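You operate a simulated robot arm through the tools that you are given. There is no shell and no other tool. Be economical: measure what you need, move in short steps, check, and stop when the job is done.

Carry out the task below with a simulated robot arm. There is one attempt and no reset: what you move stays moved.

## Task
Bring the soup down to a simmer, stir, cover it and turn off.
Fine: set LOW and wait till it only simmers, stir with the wooden spoon and stand it back in the grey jar, put the glass lid on, then turn the ring off.

The check looks at the end state, three seconds after you hand in, the way a careful person would. Anything else that was tipped, shoved, dropped, spilled or broken makes it a failure. A push-on lid holds only when it is set on centred and level and pressed home; a screw cap is set on level and turned clockwise until tight.

## Robot
A 6-joint arm with a two-finger parallel gripper, fixed in place. Base frame: the origin is at the foot of the arm, x ahead of it, y to its left, z up; the work surface is at about z = 910. Units: mm, rad, N and s.
With the tool pointing down near the work surface it reaches from about 240 to 620 mm from the base axis. Its first joint turns from -1.152 to 1.152 rad. Payload 2.7 kg.
The tool frame sits at the grasp point between the pads (the TCP): z along the fingers, y along the line on which they close. The tips reach 23 mm beyond it. The gripper opens to 94 mm. The fingers are 38 mm wide and 10 mm thick; the gripper's body (54 by 96 mm) begins 39 mm behind the TCP.
Orientation is that of the tool frame in the base frame, as [roll, pitch, yaw] about the fixed x, y, z axes, in that order (R = Rz(yaw) Ry(pitch) Rx(roll)). With the fingers straight down and closing along the base's y, the tool's x points along the base's -x, its y along +y and its z along -z.

## Interface
- The arm moves only by the tool play_rows. Its arguments are lists of equal length, an entry for each row: "travel": the shift along the tool's x, y, z in mm, a list of three; "turn": the turn, a rotation vector about the tool's x, y, z in degrees, a list of three; "grip": the finger opening in mm, from 0 to 94. In form: {"travel": [[dx, dy, dz], ...], "turn": [[rx, ry, rz], ...], "grip": [grip, ...]}. A call has 1 to 8 rows; each row shifts and turns the commanded pose from where the row before left it, along the tool's axes as they then stand. Each row takes 0.2 s and may step no farther than 50 mm and 0.15 rad from the row before; otherwise, or with a gripper value out of range, the whole call is refused. A pose out of reach is approached as far as the arm can. The call stops where the force on the tool passes 40 N (or 10 N more than at its start, if that is more) or the arm is blocked; 0.2 s more then pass. The fingers move at their own pace (about 45 mm/s each) and stop on an object; they squeeze with about 30 N. The grip force told is the motor's: it shows also when the fingers shut on nothing. Time passes only in rows, and 0.2 s behind the last, so rows that do not move let the fingers close. It gives the time, the measured TCP pose, the force on the tool (base axes), the opening and the grip force at its end, in the units of the frame above (readings bear some noise).
- Cameras (640 x 400 px; columns grow to the right, rows downward): "scene" is fixed at [96.6, -456.1, 1402.7]; the picture's right is [0.51, -0.86, 0.00], its down [-0.50, -0.29, -0.81] and it looks along [0.70, 0.41, -0.58] (base axes); focal length 228 px, centre (320, 200). "wrist" rides on the gripper at [87, 16, -74] in the tool frame; the picture's right is [-0.18, 0.98, 0.00], its down [-0.58, -0.11, -0.81] and it looks along [-0.79, -0.15, 0.59] (tool axes); focal length 243 px, centre (320, 200).
- get_image(camera): a new picture of that camera. The clock stands still meanwhile.
- probe_pixels(camera, pixels): for up to 12 pixels [column, row] of the newest picture of that camera ("zoom" is the newest enlarged one), the place [x, y, z] in the base frame of the surface seen there, good to about 3 mm. The clock stands still meanwhile.
- enlarge(camera, box): a new picture of the part [left, top, right, bottom] of that camera's present view, enlarged. The clock stands still meanwhile.
- close_job(): hands the job in; it is judged then, once.

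Keep the steps short. Do not move on a guess: measure, check each grasp and each placing, and mend mistakes. In all there are 80 turns and 46 pictures (those below and enlarged ones count). Leave the gripper open and the arm clear of the work at the hand-in unless told otherwise, and finish with a single line.

The tools are called by a JSON object that holds its "name" and its "arguments". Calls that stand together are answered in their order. play_rows: Moves the arm, as the interface text tells. Its arguments: {"type":"object","properties":{"travel":{"type":"array"},"turn":{"type":"array"},"grip":{"type":"array"}},"required":["travel","turn","grip"]} The other tools are called the same way: get_image (camera) takes a picture; probe_pixels (camera, pixels) gives the place of the surface under pixels of a picture; enlarge (camera, box) takes an enlarged picture of a part of a camera's view; close_job () hands the job in.

At the start:

```text
t: 0.0
ee_pos: [347.9, 80.4, 1285.0]
tool_rot: [3.139, 0.001, -3.14]
contact_force: [0.1, -0.1, -0.1]
opening: 93.9
finger_force: 0.1
```

scene: 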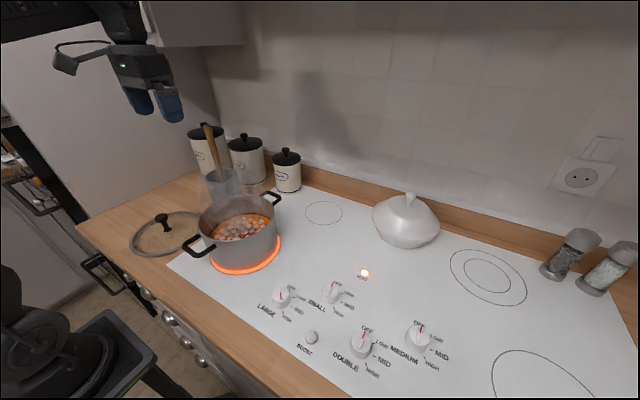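
wrist: 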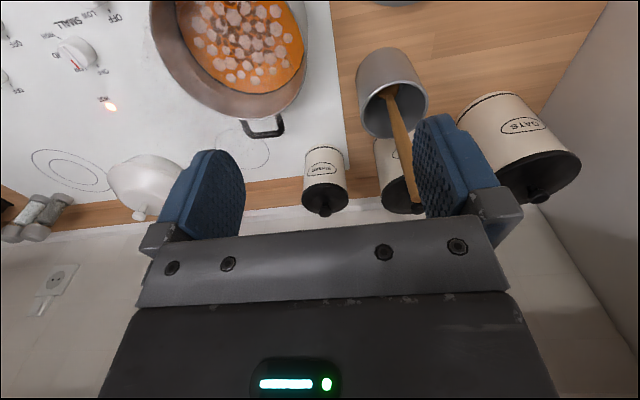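

I see the pot on the glowing ring, the lid on the wood at about (168,232), the jar with the spoon at (220,180), and the knobs. I'll enlarge the knobs and the pot area to read them.

{"name": "enlarge", "arguments": {"camera": "scene", "box": [240, 250, 460, 388]}}

{"name": "enlarge", "arguments": {"camera": "scene", "box": [120, 110, 320, 285]}}

```text
2.90 times, centred on (350, 319) of scene
```

zoom: 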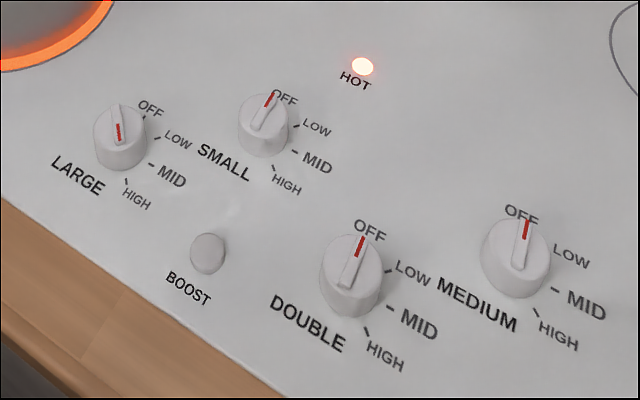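

```text
2.29 times, centred on (220, 198) of scene
```

zoom: 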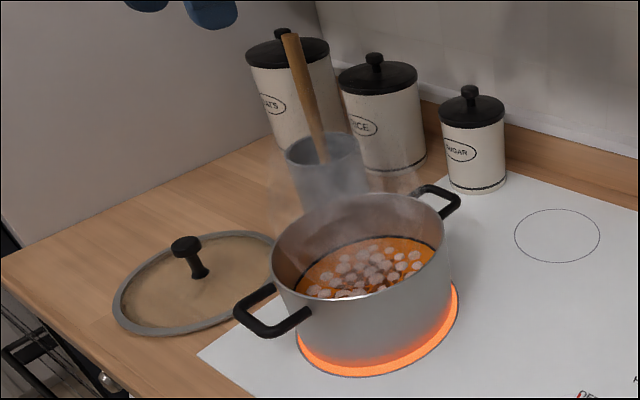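

The LARGE knob's red mark sits toward HIGH. I'll probe the lid, pot, spoon and jar in the zoom, and the knobs in the scene picture.

{"name": "probe_pixels", "arguments": {"camera": "zoom", "pixels": [[185, 243], [200, 275], [116, 300], [268, 238], [290, 38], [322, 150], [290, 150], [365, 150], [275, 240], [445, 235], [355, 265], [372, 298]]}}

{"name": "get_image", "arguments": {"camera": "scene"}}

{"name": "probe_pixels", "arguments": {"camera": "scene", "pixels": [[281, 290], [280, 300], [281, 295], [290, 291], [301, 299], [299, 310], [286, 318], [332, 286], [344, 293], [311, 336], [361, 342], [418, 332]]}}

```text
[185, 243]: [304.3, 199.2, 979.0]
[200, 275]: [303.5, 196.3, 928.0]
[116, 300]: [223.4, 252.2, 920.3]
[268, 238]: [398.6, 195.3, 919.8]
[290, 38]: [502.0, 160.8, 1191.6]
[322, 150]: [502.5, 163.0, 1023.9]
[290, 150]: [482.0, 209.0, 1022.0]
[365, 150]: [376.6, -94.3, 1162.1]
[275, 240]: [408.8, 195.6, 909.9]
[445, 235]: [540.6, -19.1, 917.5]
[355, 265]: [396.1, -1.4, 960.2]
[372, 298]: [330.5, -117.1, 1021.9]
```

```text
41 pictures are left
```

scene: 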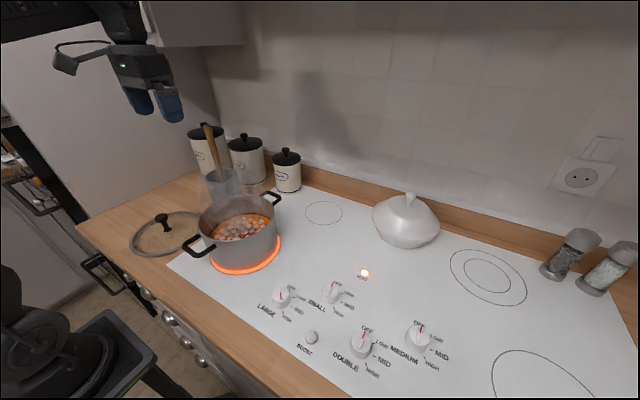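

```text
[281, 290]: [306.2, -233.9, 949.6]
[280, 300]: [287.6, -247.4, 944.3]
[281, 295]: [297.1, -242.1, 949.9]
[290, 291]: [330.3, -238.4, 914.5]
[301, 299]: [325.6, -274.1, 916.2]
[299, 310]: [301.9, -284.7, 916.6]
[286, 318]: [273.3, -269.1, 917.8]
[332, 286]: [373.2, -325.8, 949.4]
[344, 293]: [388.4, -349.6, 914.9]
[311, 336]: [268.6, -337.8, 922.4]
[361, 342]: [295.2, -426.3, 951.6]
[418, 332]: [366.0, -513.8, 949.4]
```

LARGE's knob top is at about (297,-242,950), with marks running OFF→LOW→MID→HIGH clockwise. I'll move above it for a wrist view.

{"name": "play_rows", "arguments": {"travel": [[6.25, -40.4, 25.6], [6.25, -40.4, 25.6], [6.25, -40.4, 25.6], [6.25, -40.4, 25.6], [6.25, -40.4, 25.6], [6.25, -40.4, 25.6], [6.25, -40.4, 25.6], [6.25, -40.4, 25.6]], "turn": [[0, 0, 0], [0, 0, 0], [0, 0, 0], [0, 0, 0], [0, 0, 0], [0, 0, 0], [0, 0, 0], [0, 0, 0]], "grip": [94, 94, 94, 94, 94, 94, 94, 94]}}

{"name": "get_image", "arguments": {"camera": "wrist"}}

```text
t: 1.8
ee_pos: [299.0, -241.9, 1076.9]
tool_rot: [3.139, 0.001, -3.141]
contact_force: [-0.1, -0.4, 0.3]
opening: 94.0
finger_force: 0.1
```

```text
40 pictures are left
```

wrist: 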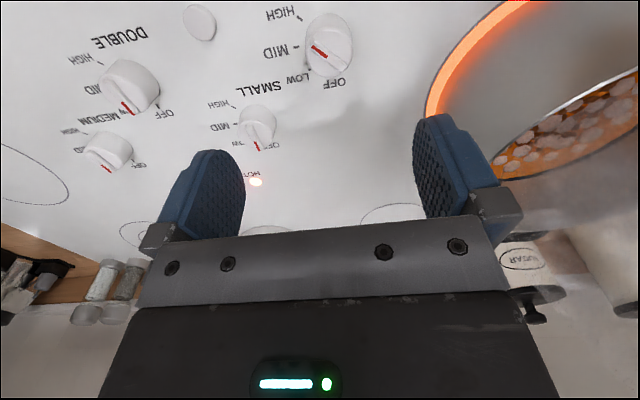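

The LARGE knob is at (330,45) here. I'll enlarge it to read its pointer.

{"name": "enlarge", "arguments": {"camera": "wrist", "box": [240, 0, 400, 100]}}

{"name": "probe_pixels", "arguments": {"camera": "wrist", "pixels": [[313, 46], [325, 56], [328, 15], [352, 40], [306, 66], [302, 18], [298, 48], [334, 72], [330, 40], [310, 65], [344, 60]]}}

```text
4.00 times, centred on (320, 50) of wrist
```

zoom: 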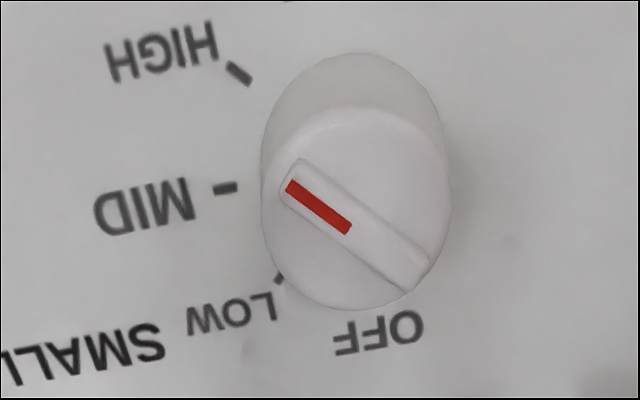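

```text
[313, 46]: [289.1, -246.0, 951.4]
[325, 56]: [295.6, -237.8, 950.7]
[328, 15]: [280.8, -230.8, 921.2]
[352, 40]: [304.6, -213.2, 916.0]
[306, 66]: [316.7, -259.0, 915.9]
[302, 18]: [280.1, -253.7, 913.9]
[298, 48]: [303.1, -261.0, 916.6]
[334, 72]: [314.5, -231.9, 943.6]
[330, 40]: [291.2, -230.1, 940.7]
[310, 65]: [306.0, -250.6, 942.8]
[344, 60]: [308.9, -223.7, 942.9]
```

I'll probe the tick marks and ridge ends in the zoom to get the centre and angles.

{"name": "probe_pixels", "arguments": {"camera": "zoom", "pixels": [[240, 74], [228, 187], [281, 278], [292, 178], [350, 228], [418, 275], [355, 222], [300, 130], [436, 160], [360, 300], [270, 220], [445, 210]]}}

```text
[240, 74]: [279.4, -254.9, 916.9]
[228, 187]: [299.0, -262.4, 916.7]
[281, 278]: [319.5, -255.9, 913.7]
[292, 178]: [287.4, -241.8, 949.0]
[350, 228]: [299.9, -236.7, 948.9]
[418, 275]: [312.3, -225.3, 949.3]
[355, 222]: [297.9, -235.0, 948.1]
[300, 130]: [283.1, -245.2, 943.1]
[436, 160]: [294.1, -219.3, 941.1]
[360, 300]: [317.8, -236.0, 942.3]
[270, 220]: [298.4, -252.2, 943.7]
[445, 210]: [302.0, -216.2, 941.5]
```

The knob axis is at about (300,-234), radius 18, body top 943 and ridge top 950. The pointer is at about -140° (HIGH); LOW is at about -47°. I'll centre over it, pre-turn 48° clockwise and come partway down.

{"name": "play_rows", "arguments": {"travel": [[-1, 7.7, 0], [0, 0, 15], [0, 0, 15], [0, 0, 15], [0, 0, 15], [0, 0, 15], [0, 0, 15], [0, 0, 0]], "turn": [[0, 0, 0], [0, 0, 8], [0, 0, 8], [0, 0, 8], [0, 0, 8], [0, 0, 8], [0, 0, 8], [0, 0, 0]], "grip": [70, 70, 70, 70, 70, 70, 70, 70]}}

```text
t: 3.6
ee_pos: [300.7, -234.4, 987.4]
tool_rot: [3.139, -0.004, 2.304]
contact_force: [0.4, -0.4, 0.3]
opening: 70.1
finger_force: 0.0
```

Centred at (300.7,-234.4), yaw as planned. Now I'll go down 38 mm and close on the knob body.

{"name": "play_rows", "arguments": {"travel": [[0, 0, 19], [0, 0, 19], [0, 0, 0], [0, 0, 0], [0, 0, 0]], "turn": [[0, 0, 0], [0, 0, 0], [0, 0, 0], [0, 0, 0], [0, 0, 0]], "grip": [70, 70, 30, 30, 30]}}

```text
t: 4.8
ee_pos: [299.6, -234.8, 948.5]
tool_rot: [3.14, -0.003, 2.306]
contact_force: [-8.5, -10.1, -2.4]
opening: 38.2
finger_force: 44.9
```

Gripped at 38 mm. Now I'll turn counter-clockwise 64° first.

{"name": "play_rows", "arguments": {"travel": [[0, 0, 0], [0, 0, 0], [0, 0, 0], [0, 0, 0], [0, 0, 0], [0, 0, 0], [0, 0, 0], [0, 0, 0]], "turn": [[0, 0, -8], [0, 0, -8], [0, 0, -8], [0, 0, -8], [0, 0, -8], [0, 0, -8], [0, 0, -8], [0, 0, -8]], "grip": [30, 30, 30, 30, 30, 30, 30, 30]}}

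{"name": "enlarge", "arguments": {"camera": "scene", "box": [220, 240, 340, 315]}}

```text
t: 5.8
ee_pos: [301.2, -235.5, 950.5]
tool_rot: [3.14, -0.004, 2.801]
contact_force: [-0.1, -5.0, -3.7]
opening: 38.4
finger_force: 45.1
stopped in row 4: the force on the tool passed its limit (the readings are from after the stop); the commanded pose is now the measured one
```

```text
5.33 times, centred on (280, 278) of scene
```

zoom: 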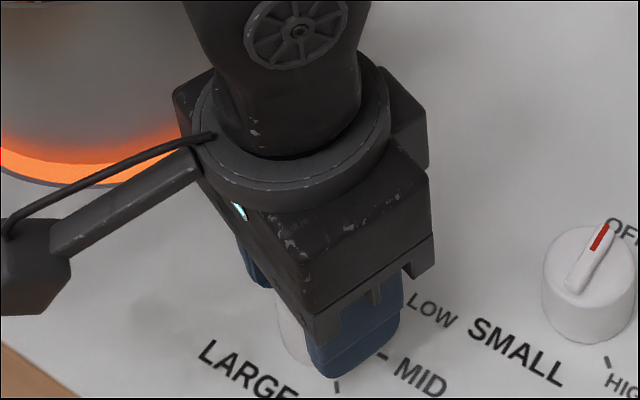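

It stopped after 28° on force. I'll look at the knob with the wrist camera before continuing.

{"name": "get_image", "arguments": {"camera": "wrist"}}

```text
37 pictures are left
```

wrist: 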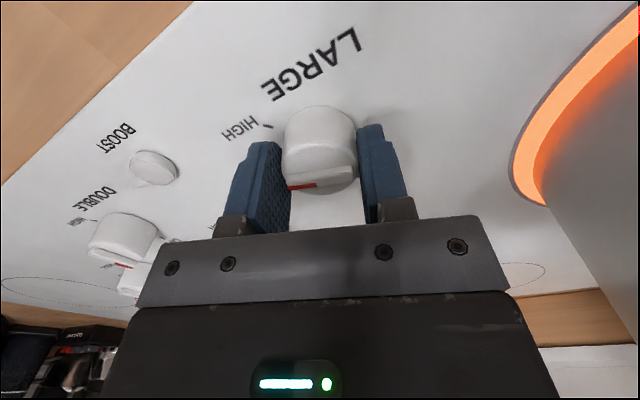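

The knob is following the fingers: the pointer is now near MID, about -112°. The force is relieved, so I'll go on in smaller turns.

{"name": "play_rows", "arguments": {"travel": [[0, 0, 0], [0, 0, 0], [0, 0, 0], [0, 0, 0], [0, 0, 0], [0, 0, 0]], "turn": [[0, 0, -5], [0, 0, -5], [0, 0, -5], [0, 0, -5], [0, 0, -5], [0, 0, -5]], "grip": [30, 30, 30, 30, 30, 30]}}

```text
t: 7.2
ee_pos: [298.8, -235.0, 949.7]
tool_rot: [3.137, -0.003, -2.958]
contact_force: [-3.6, -14.4, -4.4]
opening: 38.0
finger_force: 45.0
```

That was 30° more without trouble, 58° in total. I'll turn another 30° and look.

{"name": "play_rows", "arguments": {"travel": [[0, 0, 0], [0, 0, 0], [0, 0, 0], [0, 0, 0], [0, 0, 0], [0, 0, 0]], "turn": [[0, 0, -5], [0, 0, -5], [0, 0, -5], [0, 0, -5], [0, 0, -5], [0, 0, -5]], "grip": [30, 30, 30, 30, 30, 30]}}

{"name": "get_image", "arguments": {"camera": "wrist"}}

```text
t: 8.6
ee_pos: [299.4, -234.9, 950.1]
tool_rot: [3.136, -0.001, -2.434]
contact_force: [0.2, -15.3, -13.9]
opening: 38.3
finger_force: 44.9
```

```text
36 pictures are left
```

wrist: 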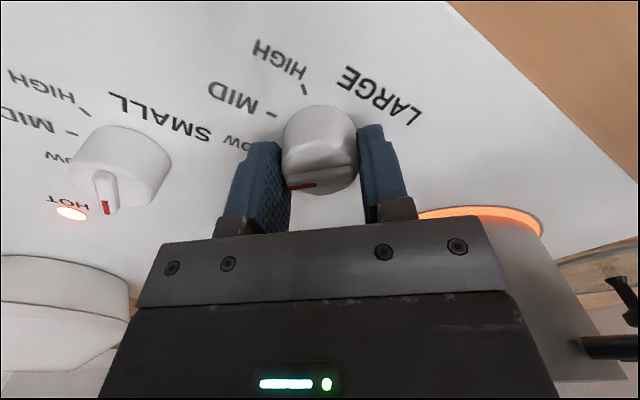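

The pointer looks near LOW. I'll release, rise and read it from above.

{"name": "play_rows", "arguments": {"travel": [[0, 0, 0], [0, 0, 0], [0, 0, -40], [0, 0, -40], [0, 0, -40], [0, 0, 0]], "turn": [[0, 0, 0], [0, 0, 0], [0, 0, 0], [0, 0, 8], [0, 0, 8], [0, 0, 8]], "grip": [70, 70, 70, 70, 70, 70]}}

{"name": "enlarge", "arguments": {"camera": "wrist", "box": [240, 0, 400, 100]}}

```text
t: 10.0
ee_pos: [299.3, -235.6, 1070.6]
tool_rot: [3.134, -0.002, -2.855]
contact_force: [0.4, -0.5, 0.5]
opening: 70.1
finger_force: 0.0
```

```text
4.00 times, centred on (320, 50) of wrist
```

zoom: 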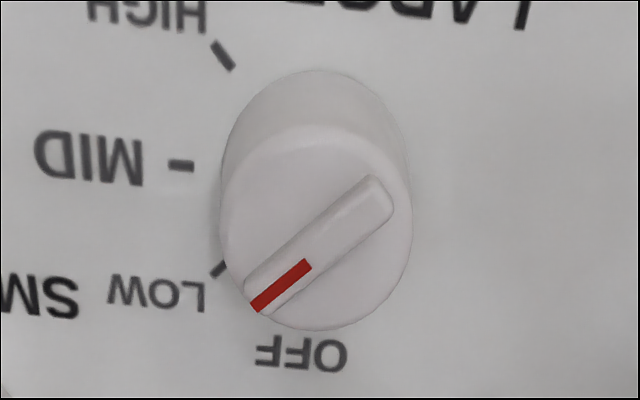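

I'll probe the ridge ends and ticks to get the angle.

{"name": "probe_pixels", "arguments": {"camera": "zoom", "pixels": [[222, 55], [182, 166], [218, 269], [252, 300], [380, 190], [316, 248], [306, 264], [262, 302], [228, 220], [408, 210]]}}

```text
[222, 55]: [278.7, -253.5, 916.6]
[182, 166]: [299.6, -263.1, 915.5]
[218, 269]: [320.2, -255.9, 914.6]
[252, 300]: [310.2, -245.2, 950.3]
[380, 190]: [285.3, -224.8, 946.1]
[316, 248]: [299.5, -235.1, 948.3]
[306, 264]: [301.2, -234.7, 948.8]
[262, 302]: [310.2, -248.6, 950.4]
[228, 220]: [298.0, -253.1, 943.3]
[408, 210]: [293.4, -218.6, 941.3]
```

The pointer reads about -45°, level with the LOW tick. Now I'll straighten the yaw and move back up over the pot to watch the soup and measure the spoon, pot and jar.

{"name": "play_rows", "arguments": {"travel": [[0, 0, -45], [0, 0, -45], [-13.5, 44.3, -15], [-13.5, 44.3, -15], [-13.5, 44.3, -15], [-13.5, 44.3, -15], [-13.5, 44.3, -15], [-13.5, 44.3, -15]], "turn": [[0, 0, 8.2], [0, 0, 8.2], [0, 0, 0], [0, 0, 0], [0, 0, 0], [0, 0, 0], [0, 0, 0], [0, 0, 0]], "grip": [70, 70, 70, 70, 70, 70, 70, 70]}}

{"name": "get_image", "arguments": {"camera": "wrist"}}

{"name": "get_image", "arguments": {"camera": "scene"}}

```text
t: 11.8
ee_pos: [384.1, 33.4, 1251.2]
tool_rot: [3.138, -0.002, -3.142]
contact_force: [0.4, 1.0, -0.3]
opening: 70.0
finger_force: 0.0
```

```text
34 pictures are left
```

wrist: 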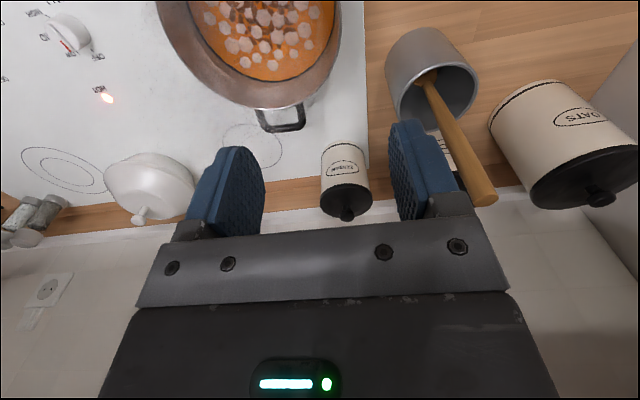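

```text
33 pictures are left
```

scene: 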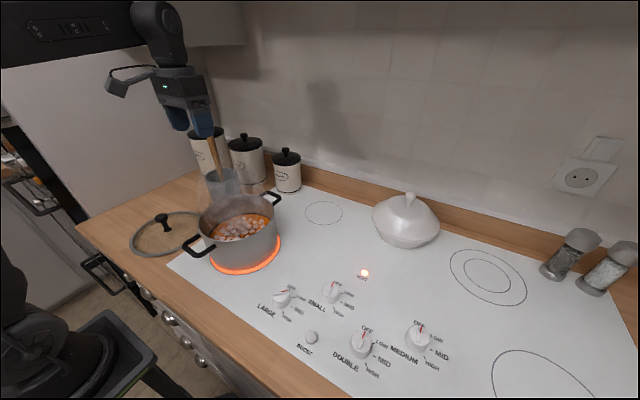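

I'll probe the spoon handle, jar rim, pot rim and canisters.

{"name": "probe_pixels", "arguments": {"camera": "wrist", "pixels": [[484, 196], [471, 170], [455, 140], [440, 108], [427, 82], [387, 66], [477, 85], [418, 30], [420, 124], [272, 108], [282, 130], [598, 197]]}}

{"name": "probe_pixels", "arguments": {"camera": "scene", "pixels": [[192, 253], [184, 243], [205, 240], [273, 198], [280, 200], [200, 225], [245, 198], [281, 221], [235, 247], [240, 225], [162, 217], [207, 174]]}}

```text
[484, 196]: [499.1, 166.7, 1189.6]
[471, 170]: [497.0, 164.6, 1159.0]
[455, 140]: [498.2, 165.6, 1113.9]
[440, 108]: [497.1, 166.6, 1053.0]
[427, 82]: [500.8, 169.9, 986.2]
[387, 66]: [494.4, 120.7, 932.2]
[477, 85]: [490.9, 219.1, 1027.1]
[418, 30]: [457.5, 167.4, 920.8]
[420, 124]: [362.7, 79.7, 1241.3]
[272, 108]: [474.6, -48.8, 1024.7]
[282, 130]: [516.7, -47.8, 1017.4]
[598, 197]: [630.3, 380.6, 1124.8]
```

```text
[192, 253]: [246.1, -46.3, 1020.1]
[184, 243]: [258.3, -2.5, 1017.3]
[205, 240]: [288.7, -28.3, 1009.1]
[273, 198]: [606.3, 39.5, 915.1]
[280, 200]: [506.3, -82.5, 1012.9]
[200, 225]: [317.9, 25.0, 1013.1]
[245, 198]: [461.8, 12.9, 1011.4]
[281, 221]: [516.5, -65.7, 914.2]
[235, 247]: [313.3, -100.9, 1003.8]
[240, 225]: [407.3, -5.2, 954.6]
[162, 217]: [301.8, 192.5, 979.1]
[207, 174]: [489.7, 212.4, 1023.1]
```

The spoon stands almost vertical at (498,166), its top at 1190. The jar centre is about (500,168) with its rim at 1025. I'll move over the spoon, still above its end.

{"name": "play_rows", "arguments": {"travel": [[-28.5, 33.2, 0], [-28.5, 33.2, 0], [-28.5, 33.2, 0], [-28.5, 33.2, 0], [0, 0, 0]], "turn": [[0, 0, 0], [0, 0, 0], [0, 0, 0], [0, 0, 0], [0, 0, 0]], "grip": [60, 60, 60, 60, 60]}}

{"name": "get_image", "arguments": {"camera": "wrist"}}

{"name": "probe_pixels", "arguments": {"camera": "scene", "pixels": [[200, 46], [244, 46], [161, 46], [220, 20]]}}

```text
t: 13.0
ee_pos: [493.8, 165.2, 1249.1]
tool_rot: [3.137, -0.005, -3.139]
contact_force: [0.4, 0.5, 0.5]
opening: 60.2
finger_force: 0.0
```

```text
32 pictures are left
```

wrist: 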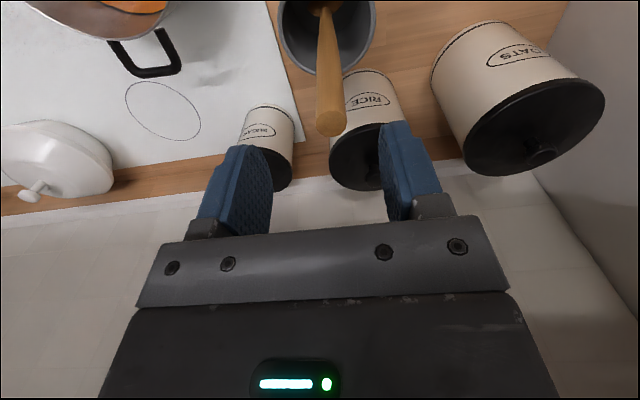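

```text
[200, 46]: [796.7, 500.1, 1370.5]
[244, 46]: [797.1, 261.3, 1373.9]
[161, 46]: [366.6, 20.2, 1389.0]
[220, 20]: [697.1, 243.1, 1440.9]
```

I see the handle end at (330,118). I'll probe it to align.

{"name": "probe_pixels", "arguments": {"camera": "wrist", "pixels": [[330, 128], [317, 110], [344, 110], [330, 90], [328, 40], [325, 15], [283, 30], [374, 30], [363, 147], [150, 45], [537, 152]]}}

{"name": "play_rows", "arguments": {"travel": [[0, 0, 0]], "turn": [[0, 0, 0]], "grip": [60]}}

```text
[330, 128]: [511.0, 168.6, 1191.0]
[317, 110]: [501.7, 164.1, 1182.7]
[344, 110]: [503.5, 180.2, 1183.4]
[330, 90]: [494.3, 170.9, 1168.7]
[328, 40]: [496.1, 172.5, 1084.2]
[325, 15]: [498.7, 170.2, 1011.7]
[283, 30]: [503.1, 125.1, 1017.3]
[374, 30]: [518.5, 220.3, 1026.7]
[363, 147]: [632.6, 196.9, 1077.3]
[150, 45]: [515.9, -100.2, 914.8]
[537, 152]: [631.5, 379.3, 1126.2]
```

```text
t: 13.4
ee_pos: [495.0, 163.2, 1249.7]
tool_rot: [3.14, -0.003, -3.14]
contact_force: [-0.2, 0.0, -0.3]
opening: 60.0
finger_force: 0.1
```

The handle axis is at about (503,171), diameter about 16. I'll shift +8,+8 and go down to TCP 1162, with fingers still open.

{"name": "play_rows", "arguments": {"travel": [[-8, 8, 0], [0, 0, 22], [0, 0, 22], [0, 0, 22], [0, 0, 21], [0, 0, 0]], "turn": [[0, 0, 0], [0, 0, 0], [0, 0, 0], [0, 0, 0], [0, 0, 0], [0, 0, 0]], "grip": [60, 60, 60, 60, 60, 60]}}

{"name": "get_image", "arguments": {"camera": "wrist"}}

```text
t: 14.8
ee_pos: [496.3, 169.6, 1160.8]
tool_rot: [3.139, -0.004, -3.139]
contact_force: [-0.8, -0.4, -0.7]
opening: 59.7
finger_force: 0.1
out of reach, approached as far as the arm can: row 1
```

```text
31 pictures are left
```

wrist: 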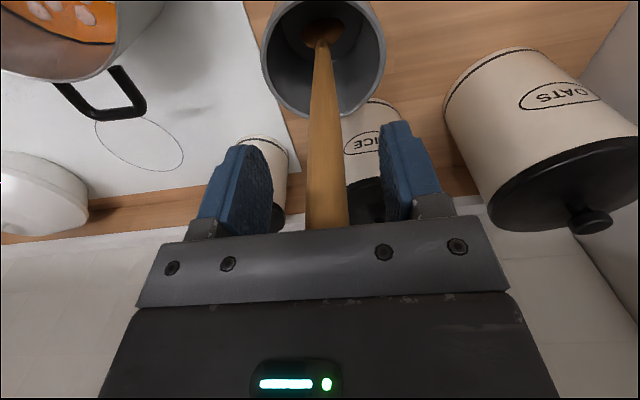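

With the tool straight down, lifting here would run out of reach. So I'll tilt the gripper forward about 42° with the fingers open around the handle, and grip lower on the vertical handle.

{"name": "play_rows", "arguments": {"travel": [[0, 0, 0], [0, 0, 0], [0, 0, 0], [0, 0, 0], [0, 0, 0], [0, 0, 0]], "turn": [[0, -8.5, 0], [0, -8.5, 0], [0, -8.5, 0], [0, -8.5, 0], [0, -8.5, 0], [0, 0, 0]], "grip": [60, 60, 60, 60, 60, 60]}}

{"name": "get_image", "arguments": {"camera": "wrist"}}

```text
t: 16.2
ee_pos: [495.1, 168.4, 1159.9]
tool_rot: [3.134, 0.739, 3.14]
contact_force: [-0.1, -0.2, -0.1]
opening: 60.1
finger_force: 0.0
```

```text
30 pictures are left
```

wrist: 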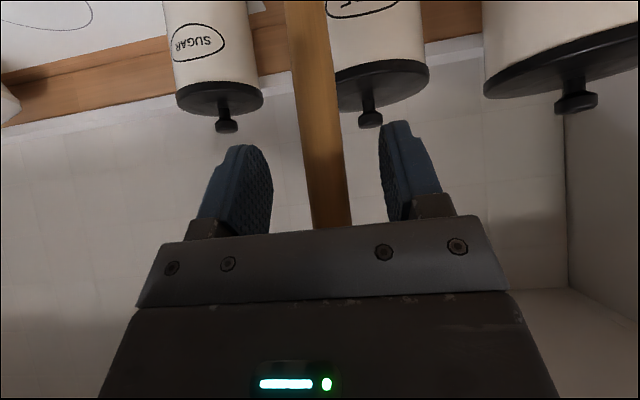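

{"name": "probe_pixels", "arguments": {"camera": "wrist", "pixels": [[328, 200], [322, 150], [315, 100], [308, 40], [305, 10]]}}

{"name": "play_rows", "arguments": {"travel": [[7, 1, 14], [7, 1, 14], [0, 0, 0]], "turn": [[0, 0, 0], [0, 0, 0], [0, 0, 0]], "grip": [60, 60, 60]}}

```text
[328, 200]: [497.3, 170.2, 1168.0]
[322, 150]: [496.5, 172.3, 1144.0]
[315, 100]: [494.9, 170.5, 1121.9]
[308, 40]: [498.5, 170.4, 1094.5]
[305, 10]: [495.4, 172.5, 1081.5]
```

```text
t: 17.0
ee_pos: [504.4, 171.8, 1129.3]
tool_rot: [3.136, 0.738, 3.138]
contact_force: [-0.2, -1.4, 0.1]
opening: 60.0
finger_force: 0.1
```

The handle is aligned (axis ≈ 503,171). I'll close the fingers.

{"name": "play_rows", "arguments": {"travel": [[0, 0, 0], [0, 0, 0], [0, 0, 0], [0, 0, 0], [0, 0, 0]], "turn": [[0, 0, 0], [0, 0, 0], [0, 0, 0], [0, 0, 0], [0, 0, 0]], "grip": [5, 5, 5, 5, 5]}}

{"name": "enlarge", "arguments": {"camera": "scene", "box": [120, 110, 320, 285]}}

```text
t: 18.2
ee_pos: [505.0, 170.9, 1130.0]
tool_rot: [3.139, 0.739, 3.139]
contact_force: [-0.2, -0.9, 0.1]
opening: 21.0
finger_force: 29.9
```

```text
2.29 times, centred on (220, 198) of scene
```

zoom: 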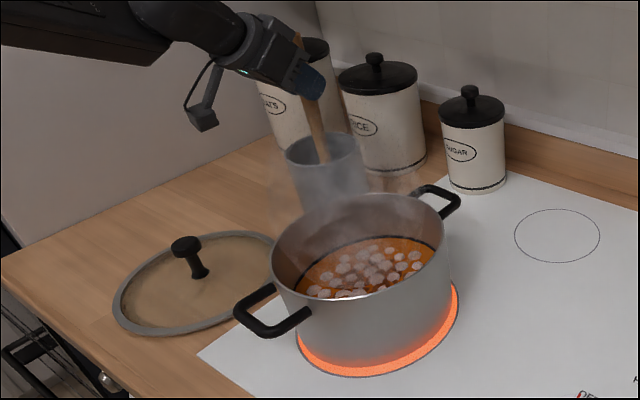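

Gripped at 21 mm. I'll lift 120 mm straight up.

{"name": "play_rows", "arguments": {"travel": [[-13.5, 0, -14.8], [-20.2, 0, -22.2], [-20.2, 0, -22.2], [-20.2, 0, -22.2], [-6.7, 0, -7.4], [0, 0, 0]], "turn": [[0, 0, 0], [0, 0, 0], [0, 0, 0], [0, 0, 0], [0, 0, 0], [0, 0, 0]], "grip": [5, 5, 5, 5, 5, 5]}}

{"name": "enlarge", "arguments": {"camera": "scene", "box": [120, 80, 320, 255]}}

```text
t: 19.6
ee_pos: [504.2, 169.9, 1251.1]
tool_rot: [3.136, 0.738, 3.14]
contact_force: [0.5, 0.1, -0.7]
opening: 20.9
finger_force: 30.1
```

```text
2.29 times, centred on (220, 168) of scene
```

zoom: 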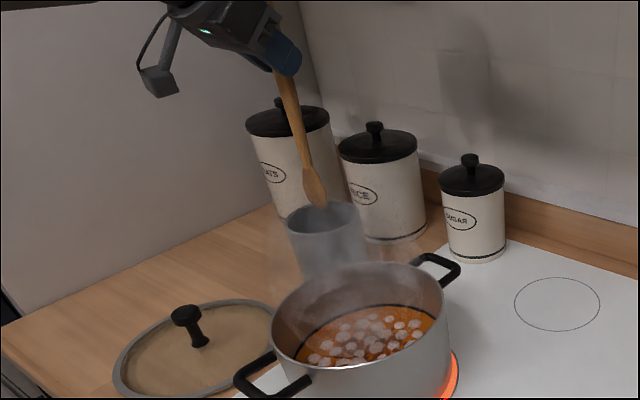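

The spoon tip shows at zoom (320,200). I'll probe it.

{"name": "probe_pixels", "arguments": {"camera": "zoom", "pixels": [[321, 203], [316, 185], [302, 130], [287, 90], [300, 222], [340, 230], [335, 202]]}}

```text
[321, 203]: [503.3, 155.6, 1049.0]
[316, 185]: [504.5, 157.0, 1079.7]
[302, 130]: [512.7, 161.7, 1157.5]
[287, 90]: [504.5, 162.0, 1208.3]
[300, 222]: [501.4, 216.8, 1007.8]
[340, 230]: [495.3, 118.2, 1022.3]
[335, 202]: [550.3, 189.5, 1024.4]
```

The tip is at z≈1048, 22 mm above the rim of the jar, and about 204 below the TCP. I'll probe the pot rim for its centre and the soup level.

{"name": "probe_pixels", "arguments": {"camera": "zoom", "pixels": [[275, 325], [439, 283], [375, 265], [340, 366], [300, 292], [420, 335], [330, 274], [400, 345], [350, 335], [400, 315], [320, 340], [285, 352]]}}

```text
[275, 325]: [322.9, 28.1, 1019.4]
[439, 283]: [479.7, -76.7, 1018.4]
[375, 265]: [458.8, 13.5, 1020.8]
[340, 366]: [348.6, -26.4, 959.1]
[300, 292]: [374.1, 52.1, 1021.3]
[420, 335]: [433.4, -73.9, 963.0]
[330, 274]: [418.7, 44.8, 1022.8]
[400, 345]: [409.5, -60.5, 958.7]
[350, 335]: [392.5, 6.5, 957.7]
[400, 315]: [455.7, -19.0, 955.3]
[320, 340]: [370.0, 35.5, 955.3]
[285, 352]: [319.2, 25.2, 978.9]
```

The pot centre is about (388,-41), R≈94, rim 1021, soup surface about 957. I'll raise 15 mm and carry the spoon over the pot centre.

{"name": "play_rows", "arguments": {"travel": [[-10.1, 0, -11.1], [14.3, -35.0, -13], [14.3, -35.0, -13], [14.3, -35.0, -13], [14.3, -35.0, -13], [14.3, -35.0, -13], [14.3, -33.0, -13], [0, 0, 0]], "turn": [[0, 0, 0], [0, 0, 0], [0, 0, 0], [0, 0, 0], [0, 0, 0], [0, 0, 0], [0, 0, 0], [0, 0, 0]], "grip": [5, 5, 5, 5, 5, 5, 5, 5]}}

{"name": "enlarge", "arguments": {"camera": "scene", "box": [140, 100, 340, 300]}}

```text
t: 21.4
ee_pos: [388.6, -38.2, 1264.5]
tool_rot: [3.135, 0.738, 3.139]
contact_force: [-0.4, 0.2, -1.2]
opening: 20.9
finger_force: 29.6
```

```text
2.00 times, centred on (240, 200) of scene
```

zoom: 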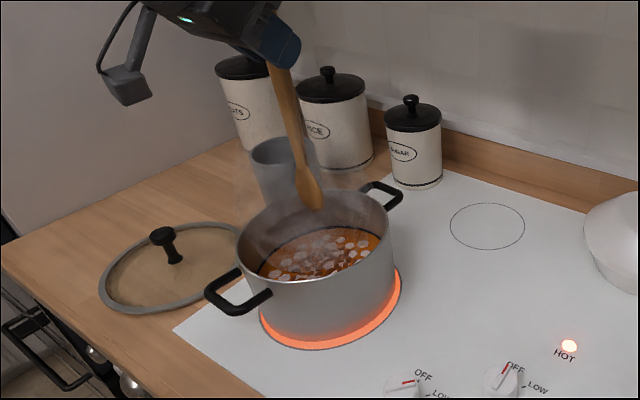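

The bubbles are thinning and the ring is dimmer. I'll hold the spoon above the pot and wait.

{"name": "play_rows", "arguments": {"travel": [[0, 0, 0], [0, 0, 0], [0, 0, 0], [0, 0, 0], [0, 0, 0], [0, 0, 0], [0, 0, 0], [0, 0, 0]], "turn": [[0, 0, 0], [0, 0, 0], [0, 0, 0], [0, 0, 0], [0, 0, 0], [0, 0, 0], [0, 0, 0], [0, 0, 0]], "grip": [5, 5, 5, 5, 5, 5, 5, 5]}}

{"name": "play_rows", "arguments": {"travel": [[0, 0, 0], [0, 0, 0], [0, 0, 0], [0, 0, 0], [0, 0, 0], [0, 0, 0], [0, 0, 0], [0, 0, 0]], "turn": [[0, 0, 0], [0, 0, 0], [0, 0, 0], [0, 0, 0], [0, 0, 0], [0, 0, 0], [0, 0, 0], [0, 0, 0]], "grip": [5, 5, 5, 5, 5, 5, 5, 5]}}

{"name": "play_rows", "arguments": {"travel": [[0, 0, 0], [0, 0, 0], [0, 0, 0], [0, 0, 0], [0, 0, 0], [0, 0, 0], [0, 0, 0], [0, 0, 0]], "turn": [[0, 0, 0], [0, 0, 0], [0, 0, 0], [0, 0, 0], [0, 0, 0], [0, 0, 0], [0, 0, 0], [0, 0, 0]], "grip": [5, 5, 5, 5, 5, 5, 5, 5]}}

{"name": "play_rows", "arguments": {"travel": [[0, 0, 0], [0, 0, 0], [0, 0, 0], [0, 0, 0], [0, 0, 0], [0, 0, 0], [0, 0, 0], [0, 0, 0]], "turn": [[0, 0, 0], [0, 0, 0], [0, 0, 0], [0, 0, 0], [0, 0, 0], [0, 0, 0], [0, 0, 0], [0, 0, 0]], "grip": [5, 5, 5, 5, 5, 5, 5, 5]}}

{"name": "enlarge", "arguments": {"camera": "scene", "box": [180, 180, 340, 305]}}

```text
t: 23.2
ee_pos: [389.0, -37.8, 1263.4]
tool_rot: [3.137, 0.74, 3.141]
contact_force: [0.0, -0.5, -1.3]
opening: 20.9
finger_force: 30.1
```

```text
t: 25.0
ee_pos: [388.2, -36.9, 1265.2]
tool_rot: [3.136, 0.739, 3.139]
contact_force: [-0.4, -0.3, -0.5]
opening: 21.2
finger_force: 29.6
```

```text
t: 26.8
ee_pos: [388.6, -36.3, 1264.9]
tool_rot: [3.137, 0.739, 3.14]
contact_force: [0.0, 0.5, -0.6]
opening: 21.0
finger_force: 29.9
```

```text
t: 28.6
ee_pos: [389.3, -37.5, 1264.9]
tool_rot: [3.135, 0.74, 3.139]
contact_force: [0.2, -0.1, 0.5]
opening: 21.0
finger_force: 30.5
```

```text
3.20 times, centred on (260, 242) of scene
```

zoom: 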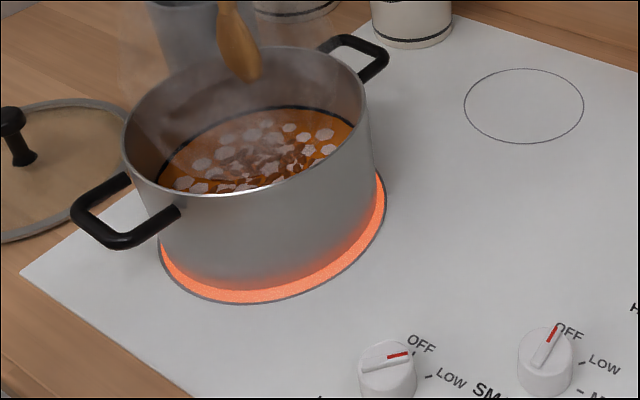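

Still bubbling though less; the ring is fading. I'll wait more.

{"name": "play_rows", "arguments": {"travel": [[0, 0, 0], [0, 0, 0], [0, 0, 0], [0, 0, 0], [0, 0, 0], [0, 0, 0], [0, 0, 0], [0, 0, 0]], "turn": [[0, 0, 0], [0, 0, 0], [0, 0, 0], [0, 0, 0], [0, 0, 0], [0, 0, 0], [0, 0, 0], [0, 0, 0]], "grip": [5, 5, 5, 5, 5, 5, 5, 5]}}

{"name": "play_rows", "arguments": {"travel": [[0, 0, 0], [0, 0, 0], [0, 0, 0], [0, 0, 0], [0, 0, 0], [0, 0, 0], [0, 0, 0], [0, 0, 0]], "turn": [[0, 0, 0], [0, 0, 0], [0, 0, 0], [0, 0, 0], [0, 0, 0], [0, 0, 0], [0, 0, 0], [0, 0, 0]], "grip": [5, 5, 5, 5, 5, 5, 5, 5]}}

{"name": "play_rows", "arguments": {"travel": [[0, 0, 0], [0, 0, 0], [0, 0, 0], [0, 0, 0], [0, 0, 0], [0, 0, 0], [0, 0, 0], [0, 0, 0]], "turn": [[0, 0, 0], [0, 0, 0], [0, 0, 0], [0, 0, 0], [0, 0, 0], [0, 0, 0], [0, 0, 0], [0, 0, 0]], "grip": [5, 5, 5, 5, 5, 5, 5, 5]}}

{"name": "play_rows", "arguments": {"travel": [[0, 0, 0], [0, 0, 0], [0, 0, 0], [0, 0, 0], [0, 0, 0], [0, 0, 0], [0, 0, 0], [0, 0, 0]], "turn": [[0, 0, 0], [0, 0, 0], [0, 0, 0], [0, 0, 0], [0, 0, 0], [0, 0, 0], [0, 0, 0], [0, 0, 0]], "grip": [5, 5, 5, 5, 5, 5, 5, 5]}}

{"name": "play_rows", "arguments": {"travel": [[0, 0, 0], [0, 0, 0], [0, 0, 0], [0, 0, 0], [0, 0, 0], [0, 0, 0], [0, 0, 0], [0, 0, 0]], "turn": [[0, 0, 0], [0, 0, 0], [0, 0, 0], [0, 0, 0], [0, 0, 0], [0, 0, 0], [0, 0, 0], [0, 0, 0]], "grip": [5, 5, 5, 5, 5, 5, 5, 5]}}

{"name": "enlarge", "arguments": {"camera": "scene", "box": [180, 180, 340, 305]}}

```text
t: 30.4
ee_pos: [389.4, -37.9, 1265.6]
tool_rot: [3.137, 0.74, 3.14]
contact_force: [-0.6, 0.0, -1.1]
opening: 21.0
finger_force: 29.7
```

```text
t: 32.2
ee_pos: [388.6, -36.6, 1264.1]
tool_rot: [3.137, 0.739, 3.14]
contact_force: [-0.5, 0.5, 0.3]
opening: 21.1
finger_force: 29.3
```

```text
t: 34.0
ee_pos: [388.4, -36.9, 1264.4]
tool_rot: [3.136, 0.739, 3.139]
contact_force: [-0.3, 0.1, -0.1]
opening: 21.3
finger_force: 30.4
```

```text
t: 35.8
ee_pos: [388.7, -37.0, 1263.7]
tool_rot: [3.137, 0.738, 3.141]
contact_force: [0.4, 0.6, 0.3]
opening: 21.2
finger_force: 30.5
```

```text
t: 37.6
ee_pos: [389.5, -38.2, 1264.9]
tool_rot: [3.136, 0.738, 3.14]
contact_force: [-0.1, -0.1, -0.3]
opening: 21.1
finger_force: 29.7
```

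```text
3.20 times, centred on (260, 242) of scene
```

zoom: 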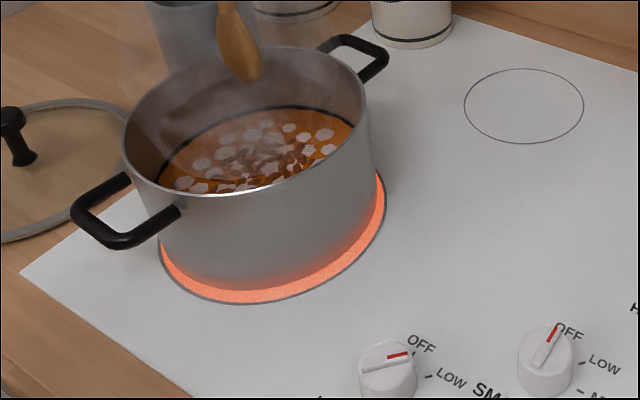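

Little change over 9 s. I'll enlarge the soup itself to judge the bubbling.

{"name": "enlarge", "arguments": {"camera": "scene", "box": [208, 200, 282, 246]}}

```text
8.65 times, centred on (245, 223) of scene
```

zoom: 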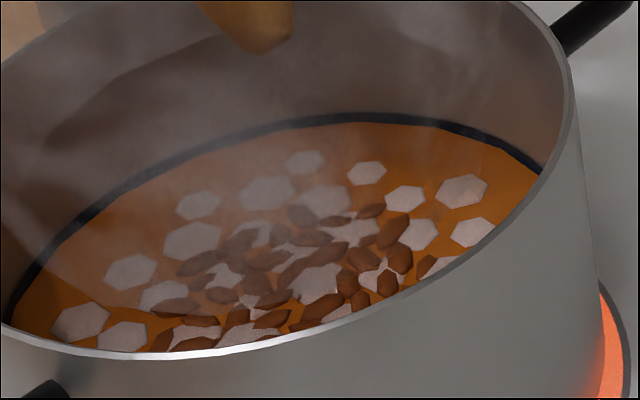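

White bubble discs are fewer than at the start, and the meat lumps show now. I'll wait longer and compare the same crop.

{"name": "play_rows", "arguments": {"travel": [[0, 0, 0], [0, 0, 0], [0, 0, 0], [0, 0, 0], [0, 0, 0], [0, 0, 0], [0, 0, 0], [0, 0, 0]], "turn": [[0, 0, 0], [0, 0, 0], [0, 0, 0], [0, 0, 0], [0, 0, 0], [0, 0, 0], [0, 0, 0], [0, 0, 0]], "grip": [5, 5, 5, 5, 5, 5, 5, 5]}}

{"name": "play_rows", "arguments": {"travel": [[0, 0, 0], [0, 0, 0], [0, 0, 0], [0, 0, 0], [0, 0, 0], [0, 0, 0], [0, 0, 0], [0, 0, 0]], "turn": [[0, 0, 0], [0, 0, 0], [0, 0, 0], [0, 0, 0], [0, 0, 0], [0, 0, 0], [0, 0, 0], [0, 0, 0]], "grip": [5, 5, 5, 5, 5, 5, 5, 5]}}

{"name": "play_rows", "arguments": {"travel": [[0, 0, 0], [0, 0, 0], [0, 0, 0], [0, 0, 0], [0, 0, 0], [0, 0, 0], [0, 0, 0], [0, 0, 0]], "turn": [[0, 0, 0], [0, 0, 0], [0, 0, 0], [0, 0, 0], [0, 0, 0], [0, 0, 0], [0, 0, 0], [0, 0, 0]], "grip": [5, 5, 5, 5, 5, 5, 5, 5]}}

{"name": "enlarge", "arguments": {"camera": "scene", "box": [208, 200, 282, 246]}}

```text
t: 39.4
ee_pos: [388.4, -36.8, 1264.6]
tool_rot: [3.138, 0.737, 3.14]
contact_force: [-0.2, 0.1, -0.6]
opening: 20.9
finger_force: 30.0
```

```text
t: 41.2
ee_pos: [388.3, -37.4, 1264.3]
tool_rot: [3.138, 0.738, 3.139]
contact_force: [0.1, -0.6, -0.2]
opening: 21.0
finger_force: 30.1
```

```text
t: 43.0
ee_pos: [388.4, -37.6, 1264.3]
tool_rot: [3.136, 0.739, 3.139]
contact_force: [-0.4, -0.6, 0.6]
opening: 21.0
finger_force: 30.0
```

```text
8.65 times, centred on (245, 223) of scene
```

zoom: 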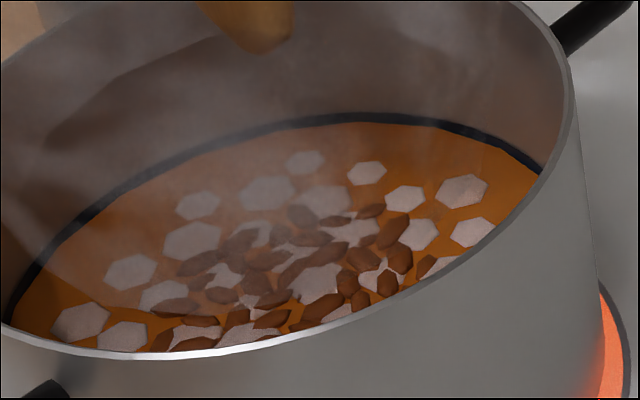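

The picture is unchanged between 28 and 43 s, so it's a steady simmer. I'll lower the spoon 122 mm into the middle of the soup.

{"name": "play_rows", "arguments": {"travel": [[20.2, 0, 22.2], [20.2, 0, 22.2], [20.2, 0, 22.2], [13.5, 0, 14.8], [8, 0, 8.8], [0, 0, 0]], "turn": [[0, 0, 0], [0, 0, 0], [0, 0, 0], [0, 0, 0], [0, 0, 0], [0, 0, 0]], "grip": [5, 5, 5, 5, 5, 5]}}

{"name": "enlarge", "arguments": {"camera": "scene", "box": [170, 140, 330, 280]}}

```text
t: 44.4
ee_pos: [387.7, -37.6, 1140.7]
tool_rot: [3.136, 0.738, 3.139]
contact_force: [0.8, 0.1, 0.2]
opening: 20.8
finger_force: 30.0
```

```text
2.86 times, centred on (250, 210) of scene
```

zoom: 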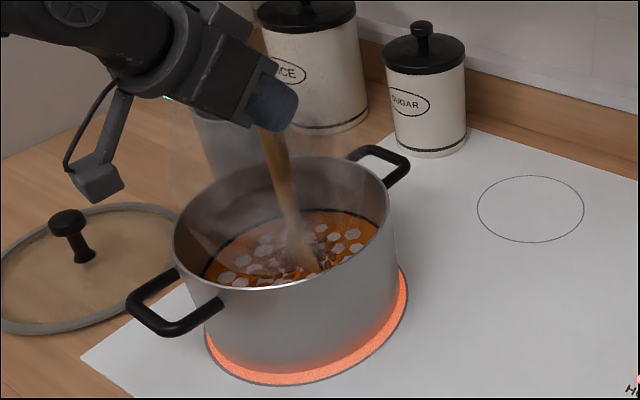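

The spoon is in the soup, clear of the walls, with no contact force. I'll stir in circles of 35 mm radius.

{"name": "play_rows", "arguments": {"travel": [[0, 35, 0], [-18.5, -10, 16.8], [-7.4, -25, 6.7], [7.4, -25, -6.7], [18.5, -10, -16.8], [18.5, 10, -16.8], [7.4, 25, -6.7], [-7.4, 25, 6.7]], "turn": [[0, 0, 0], [0, 0, 0], [0, 0, 0], [0, 0, 0], [0, 0, 0], [0, 0, 0], [0, 0, 0], [0, 0, 0]], "grip": [5, 5, 5, 5, 5, 5, 5, 5]}}

{"name": "play_rows", "arguments": {"travel": [[-18.5, 10, 16.8], [-18.5, -10, 16.8], [-7.4, -25, 6.7], [7.4, -25, -6.7], [18.5, -10, -16.8], [18.5, 10, -16.8], [7.4, 25, -6.7], [-7.4, 25, 6.7]], "turn": [[0, 0, 0], [0, 0, 0], [0, 0, 0], [0, 0, 0], [0, 0, 0], [0, 0, 0], [0, 0, 0], [0, 0, 0]], "grip": [5, 5, 5, 5, 5, 5, 5, 5]}}

{"name": "play_rows", "arguments": {"travel": [[-18.5, 10, 16.8], [-18.5, -10, 16.8], [-7.4, -25, 6.7], [7.4, -25, -6.7], [18.5, -10, -16.8], [18.5, 10, -16.8], [7.4, 25, -6.7], [-7.4, 25, 6.7]], "turn": [[0, 0, 0], [0, 0, 0], [0, 0, 0], [0, 0, 0], [0, 0, 0], [0, 0, 0], [0, 0, 0], [0, 0, 0]], "grip": [5, 5, 5, 5, 5, 5, 5, 5]}}

{"name": "enlarge", "arguments": {"camera": "scene", "box": [170, 140, 330, 280]}}

```text
t: 46.2
ee_pos: [365.5, -13.2, 1140.4]
tool_rot: [3.137, 0.736, 3.14]
contact_force: [-0.1, -0.5, -0.6]
opening: 20.8
finger_force: 30.2
```

```text
t: 48.0
ee_pos: [363.8, -11.3, 1142.6]
tool_rot: [3.136, 0.74, 3.139]
contact_force: [-0.3, 0.9, -0.3]
opening: 21.1
finger_force: 30.0
```

```text
t: 49.8
ee_pos: [364.1, -11.3, 1142.8]
tool_rot: [3.137, 0.737, 3.14]
contact_force: [0.2, -0.1, -0.4]
opening: 20.7
finger_force: 29.9
```

```text
2.86 times, centred on (250, 210) of scene
```

zoom: 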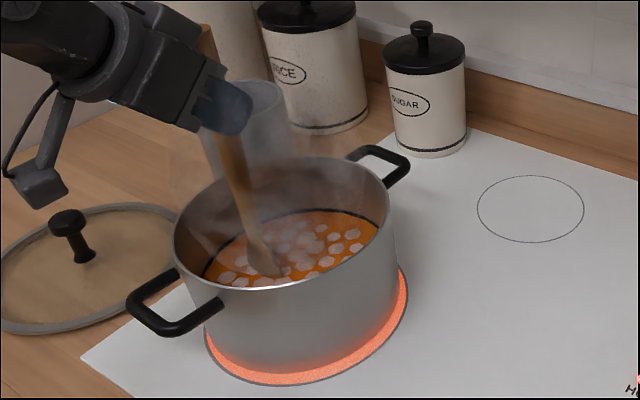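

The lumps are stirred in. I'll return to the centre, lift the spoon out and look.

{"name": "play_rows", "arguments": {"travel": [[-17.8, -26, 16.2], [-20.2, 0, -22.2], [-20.2, 0, -22.2], [-20.2, 0, -22.2], [-20.2, 0, -22.2], [-5.4, 0, -5.9], [0, 0, 0], [0, 0, 0]], "turn": [[0, 0, 0], [0, 0, 0], [0, 0, 0], [0, 0, 0], [0, 0, 0], [0, 0, 0], [0, 0, 0], [0, 0, 0]], "grip": [5, 5, 5, 5, 5, 5, 5, 5]}}

{"name": "enlarge", "arguments": {"camera": "scene", "box": [180, 120, 300, 246]}}

```text
t: 51.6
ee_pos: [388.2, -39.2, 1270.9]
tool_rot: [3.136, 0.737, 3.14]
contact_force: [0.4, -0.4, -0.3]
opening: 21.0
finger_force: 30.2
```

```text
3.17 times, centred on (240, 183) of scene
```

zoom: 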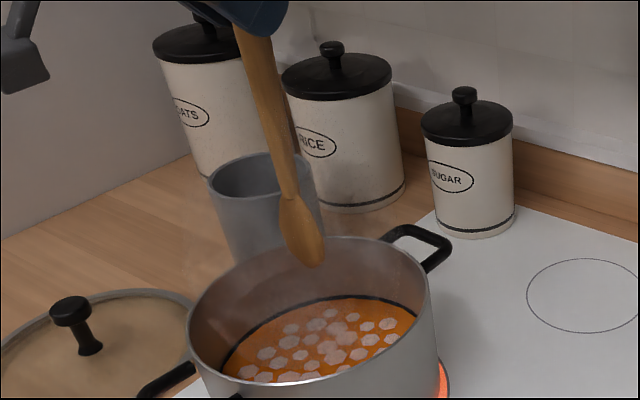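

Soup now an even simmer. I'll carry the spoon back over the jar at the same height.

{"name": "play_rows", "arguments": {"travel": [[-14.4, 35, 13.1], [-14.4, 35, 13.1], [-14.4, 35, 13.1], [-14.4, 35, 13.1], [-14.4, 35, 13.1], [-14.4, 35, 13.1], [0, 0, 0], [0, 0, 0]], "turn": [[0, 0, 0], [0, 0, 0], [0, 0, 0], [0, 0, 0], [0, 0, 0], [0, 0, 0], [0, 0, 0], [0, 0, 0]], "grip": [5, 5, 5, 5, 5, 5, 5, 5]}}

{"name": "enlarge", "arguments": {"camera": "scene", "box": [150, 90, 300, 230]}}

```text
t: 53.4
ee_pos: [505.4, 171.1, 1270.6]
tool_rot: [3.136, 0.737, 3.138]
contact_force: [0.1, -0.5, -0.6]
opening: 20.9
finger_force: 30.3
```

```text
2.86 times, centred on (225, 160) of scene
```

zoom: 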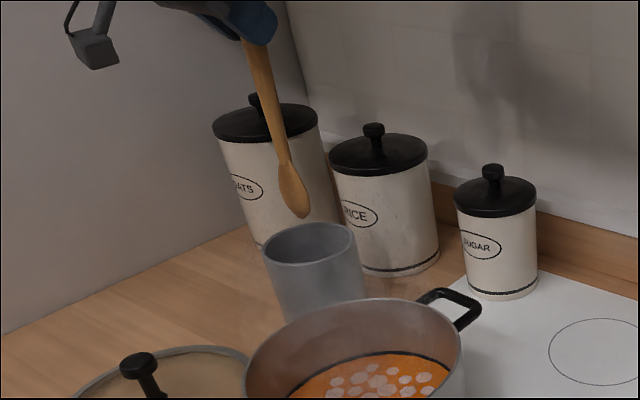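

I'll probe the spoon tip and jar rim before lowering.

{"name": "probe_pixels", "arguments": {"camera": "zoom", "pixels": [[302, 214], [295, 190], [281, 155], [262, 85], [268, 240], [351, 236], [310, 223], [300, 264]]}}

```text
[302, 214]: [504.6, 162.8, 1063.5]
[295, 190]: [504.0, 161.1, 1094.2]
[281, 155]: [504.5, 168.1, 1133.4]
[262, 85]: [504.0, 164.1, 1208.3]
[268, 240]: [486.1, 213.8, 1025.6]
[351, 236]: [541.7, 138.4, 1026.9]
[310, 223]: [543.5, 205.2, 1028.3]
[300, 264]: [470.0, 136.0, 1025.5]
```

The tip is at (505,163), well inside the jar (centre ≈506,171). I'll lower 139 mm.

{"name": "play_rows", "arguments": {"travel": [[20.2, 0, 22.2], [20.2, 0, 22.2], [20.2, 0, 22.2], [20.2, 0, 22.2], [8.1, 0, 8.9], [4.7, 0, 5.2], [0, 0, 0]], "turn": [[0, 0, 0], [0, 0, 0], [0, 0, 0], [0, 0, 0], [0, 0, 0], [0, 0, 0], [0, 0, 0]], "grip": [5, 5, 5, 5, 5, 5, 5]}}

{"name": "enlarge", "arguments": {"camera": "scene", "box": [150, 90, 300, 230]}}

```text
t: 55.0
ee_pos: [503.6, 170.1, 1132.2]
tool_rot: [3.136, 0.738, 3.14]
contact_force: [0.2, -0.4, -0.5]
opening: 20.8
finger_force: 30.1
```

```text
2.86 times, centred on (225, 160) of scene
```

zoom: 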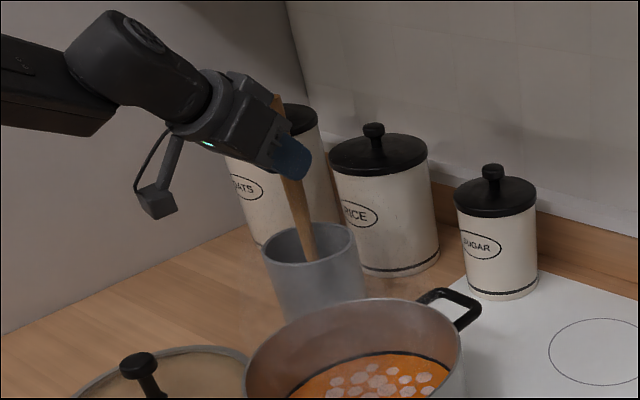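

At its original height nearly. I'll lower 2 mm, open gently, and look.

{"name": "play_rows", "arguments": {"travel": [[1.3, 0, 1.5], [0, 0, 0], [0, 0, 0], [0, 0, 0], [0, 0, 0]], "turn": [[0, 0, 0], [0, 0, 0], [0, 0, 0], [0, 0, 0], [0, 0, 0]], "grip": [5, 25, 40, 60, 60]}}

{"name": "get_image", "arguments": {"camera": "wrist"}}

```text
t: 56.2
ee_pos: [504.6, 172.0, 1132.9]
tool_rot: [3.136, 0.739, 3.14]
contact_force: [-0.4, -0.3, -0.1]
opening: 59.9
finger_force: 0.2
```

```text
17 pictures are left
```

wrist: 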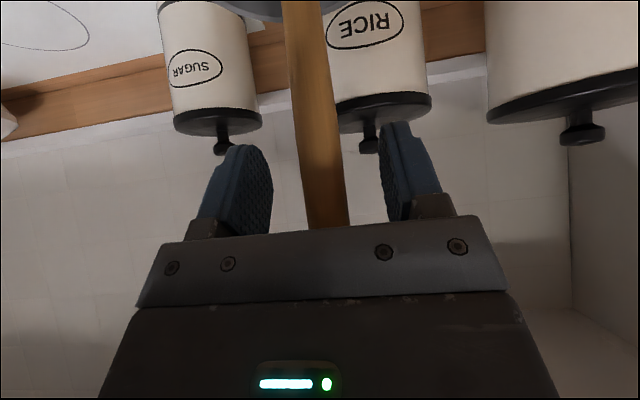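

The spoon stands free between the fingers. I'll back straight out along the fingers, then un-tilt.

{"name": "play_rows", "arguments": {"travel": [[0, 0, -30], [0, 0, -40], [0, 0, -40], [0, 0, -40], [0, 0, 0], [0, 0, 0], [0, 0, 0], [0, 0, 0]], "turn": [[0, 0, 0], [0, 0, 0], [0, 0, 0], [0, 8.5, 0], [0, 8.5, 0], [0, 8.5, 0], [0, 8.5, 0], [0, 8.3, 0]], "grip": [60, 60, 60, 60, 60, 60, 60, 60]}}

```text
t: 58.0
ee_pos: [403.2, 172.2, 1240.3]
tool_rot: [3.136, -0.001, -3.14]
contact_force: [0.9, 0.2, 0.1]
opening: 60.0
finger_force: 0.1
```

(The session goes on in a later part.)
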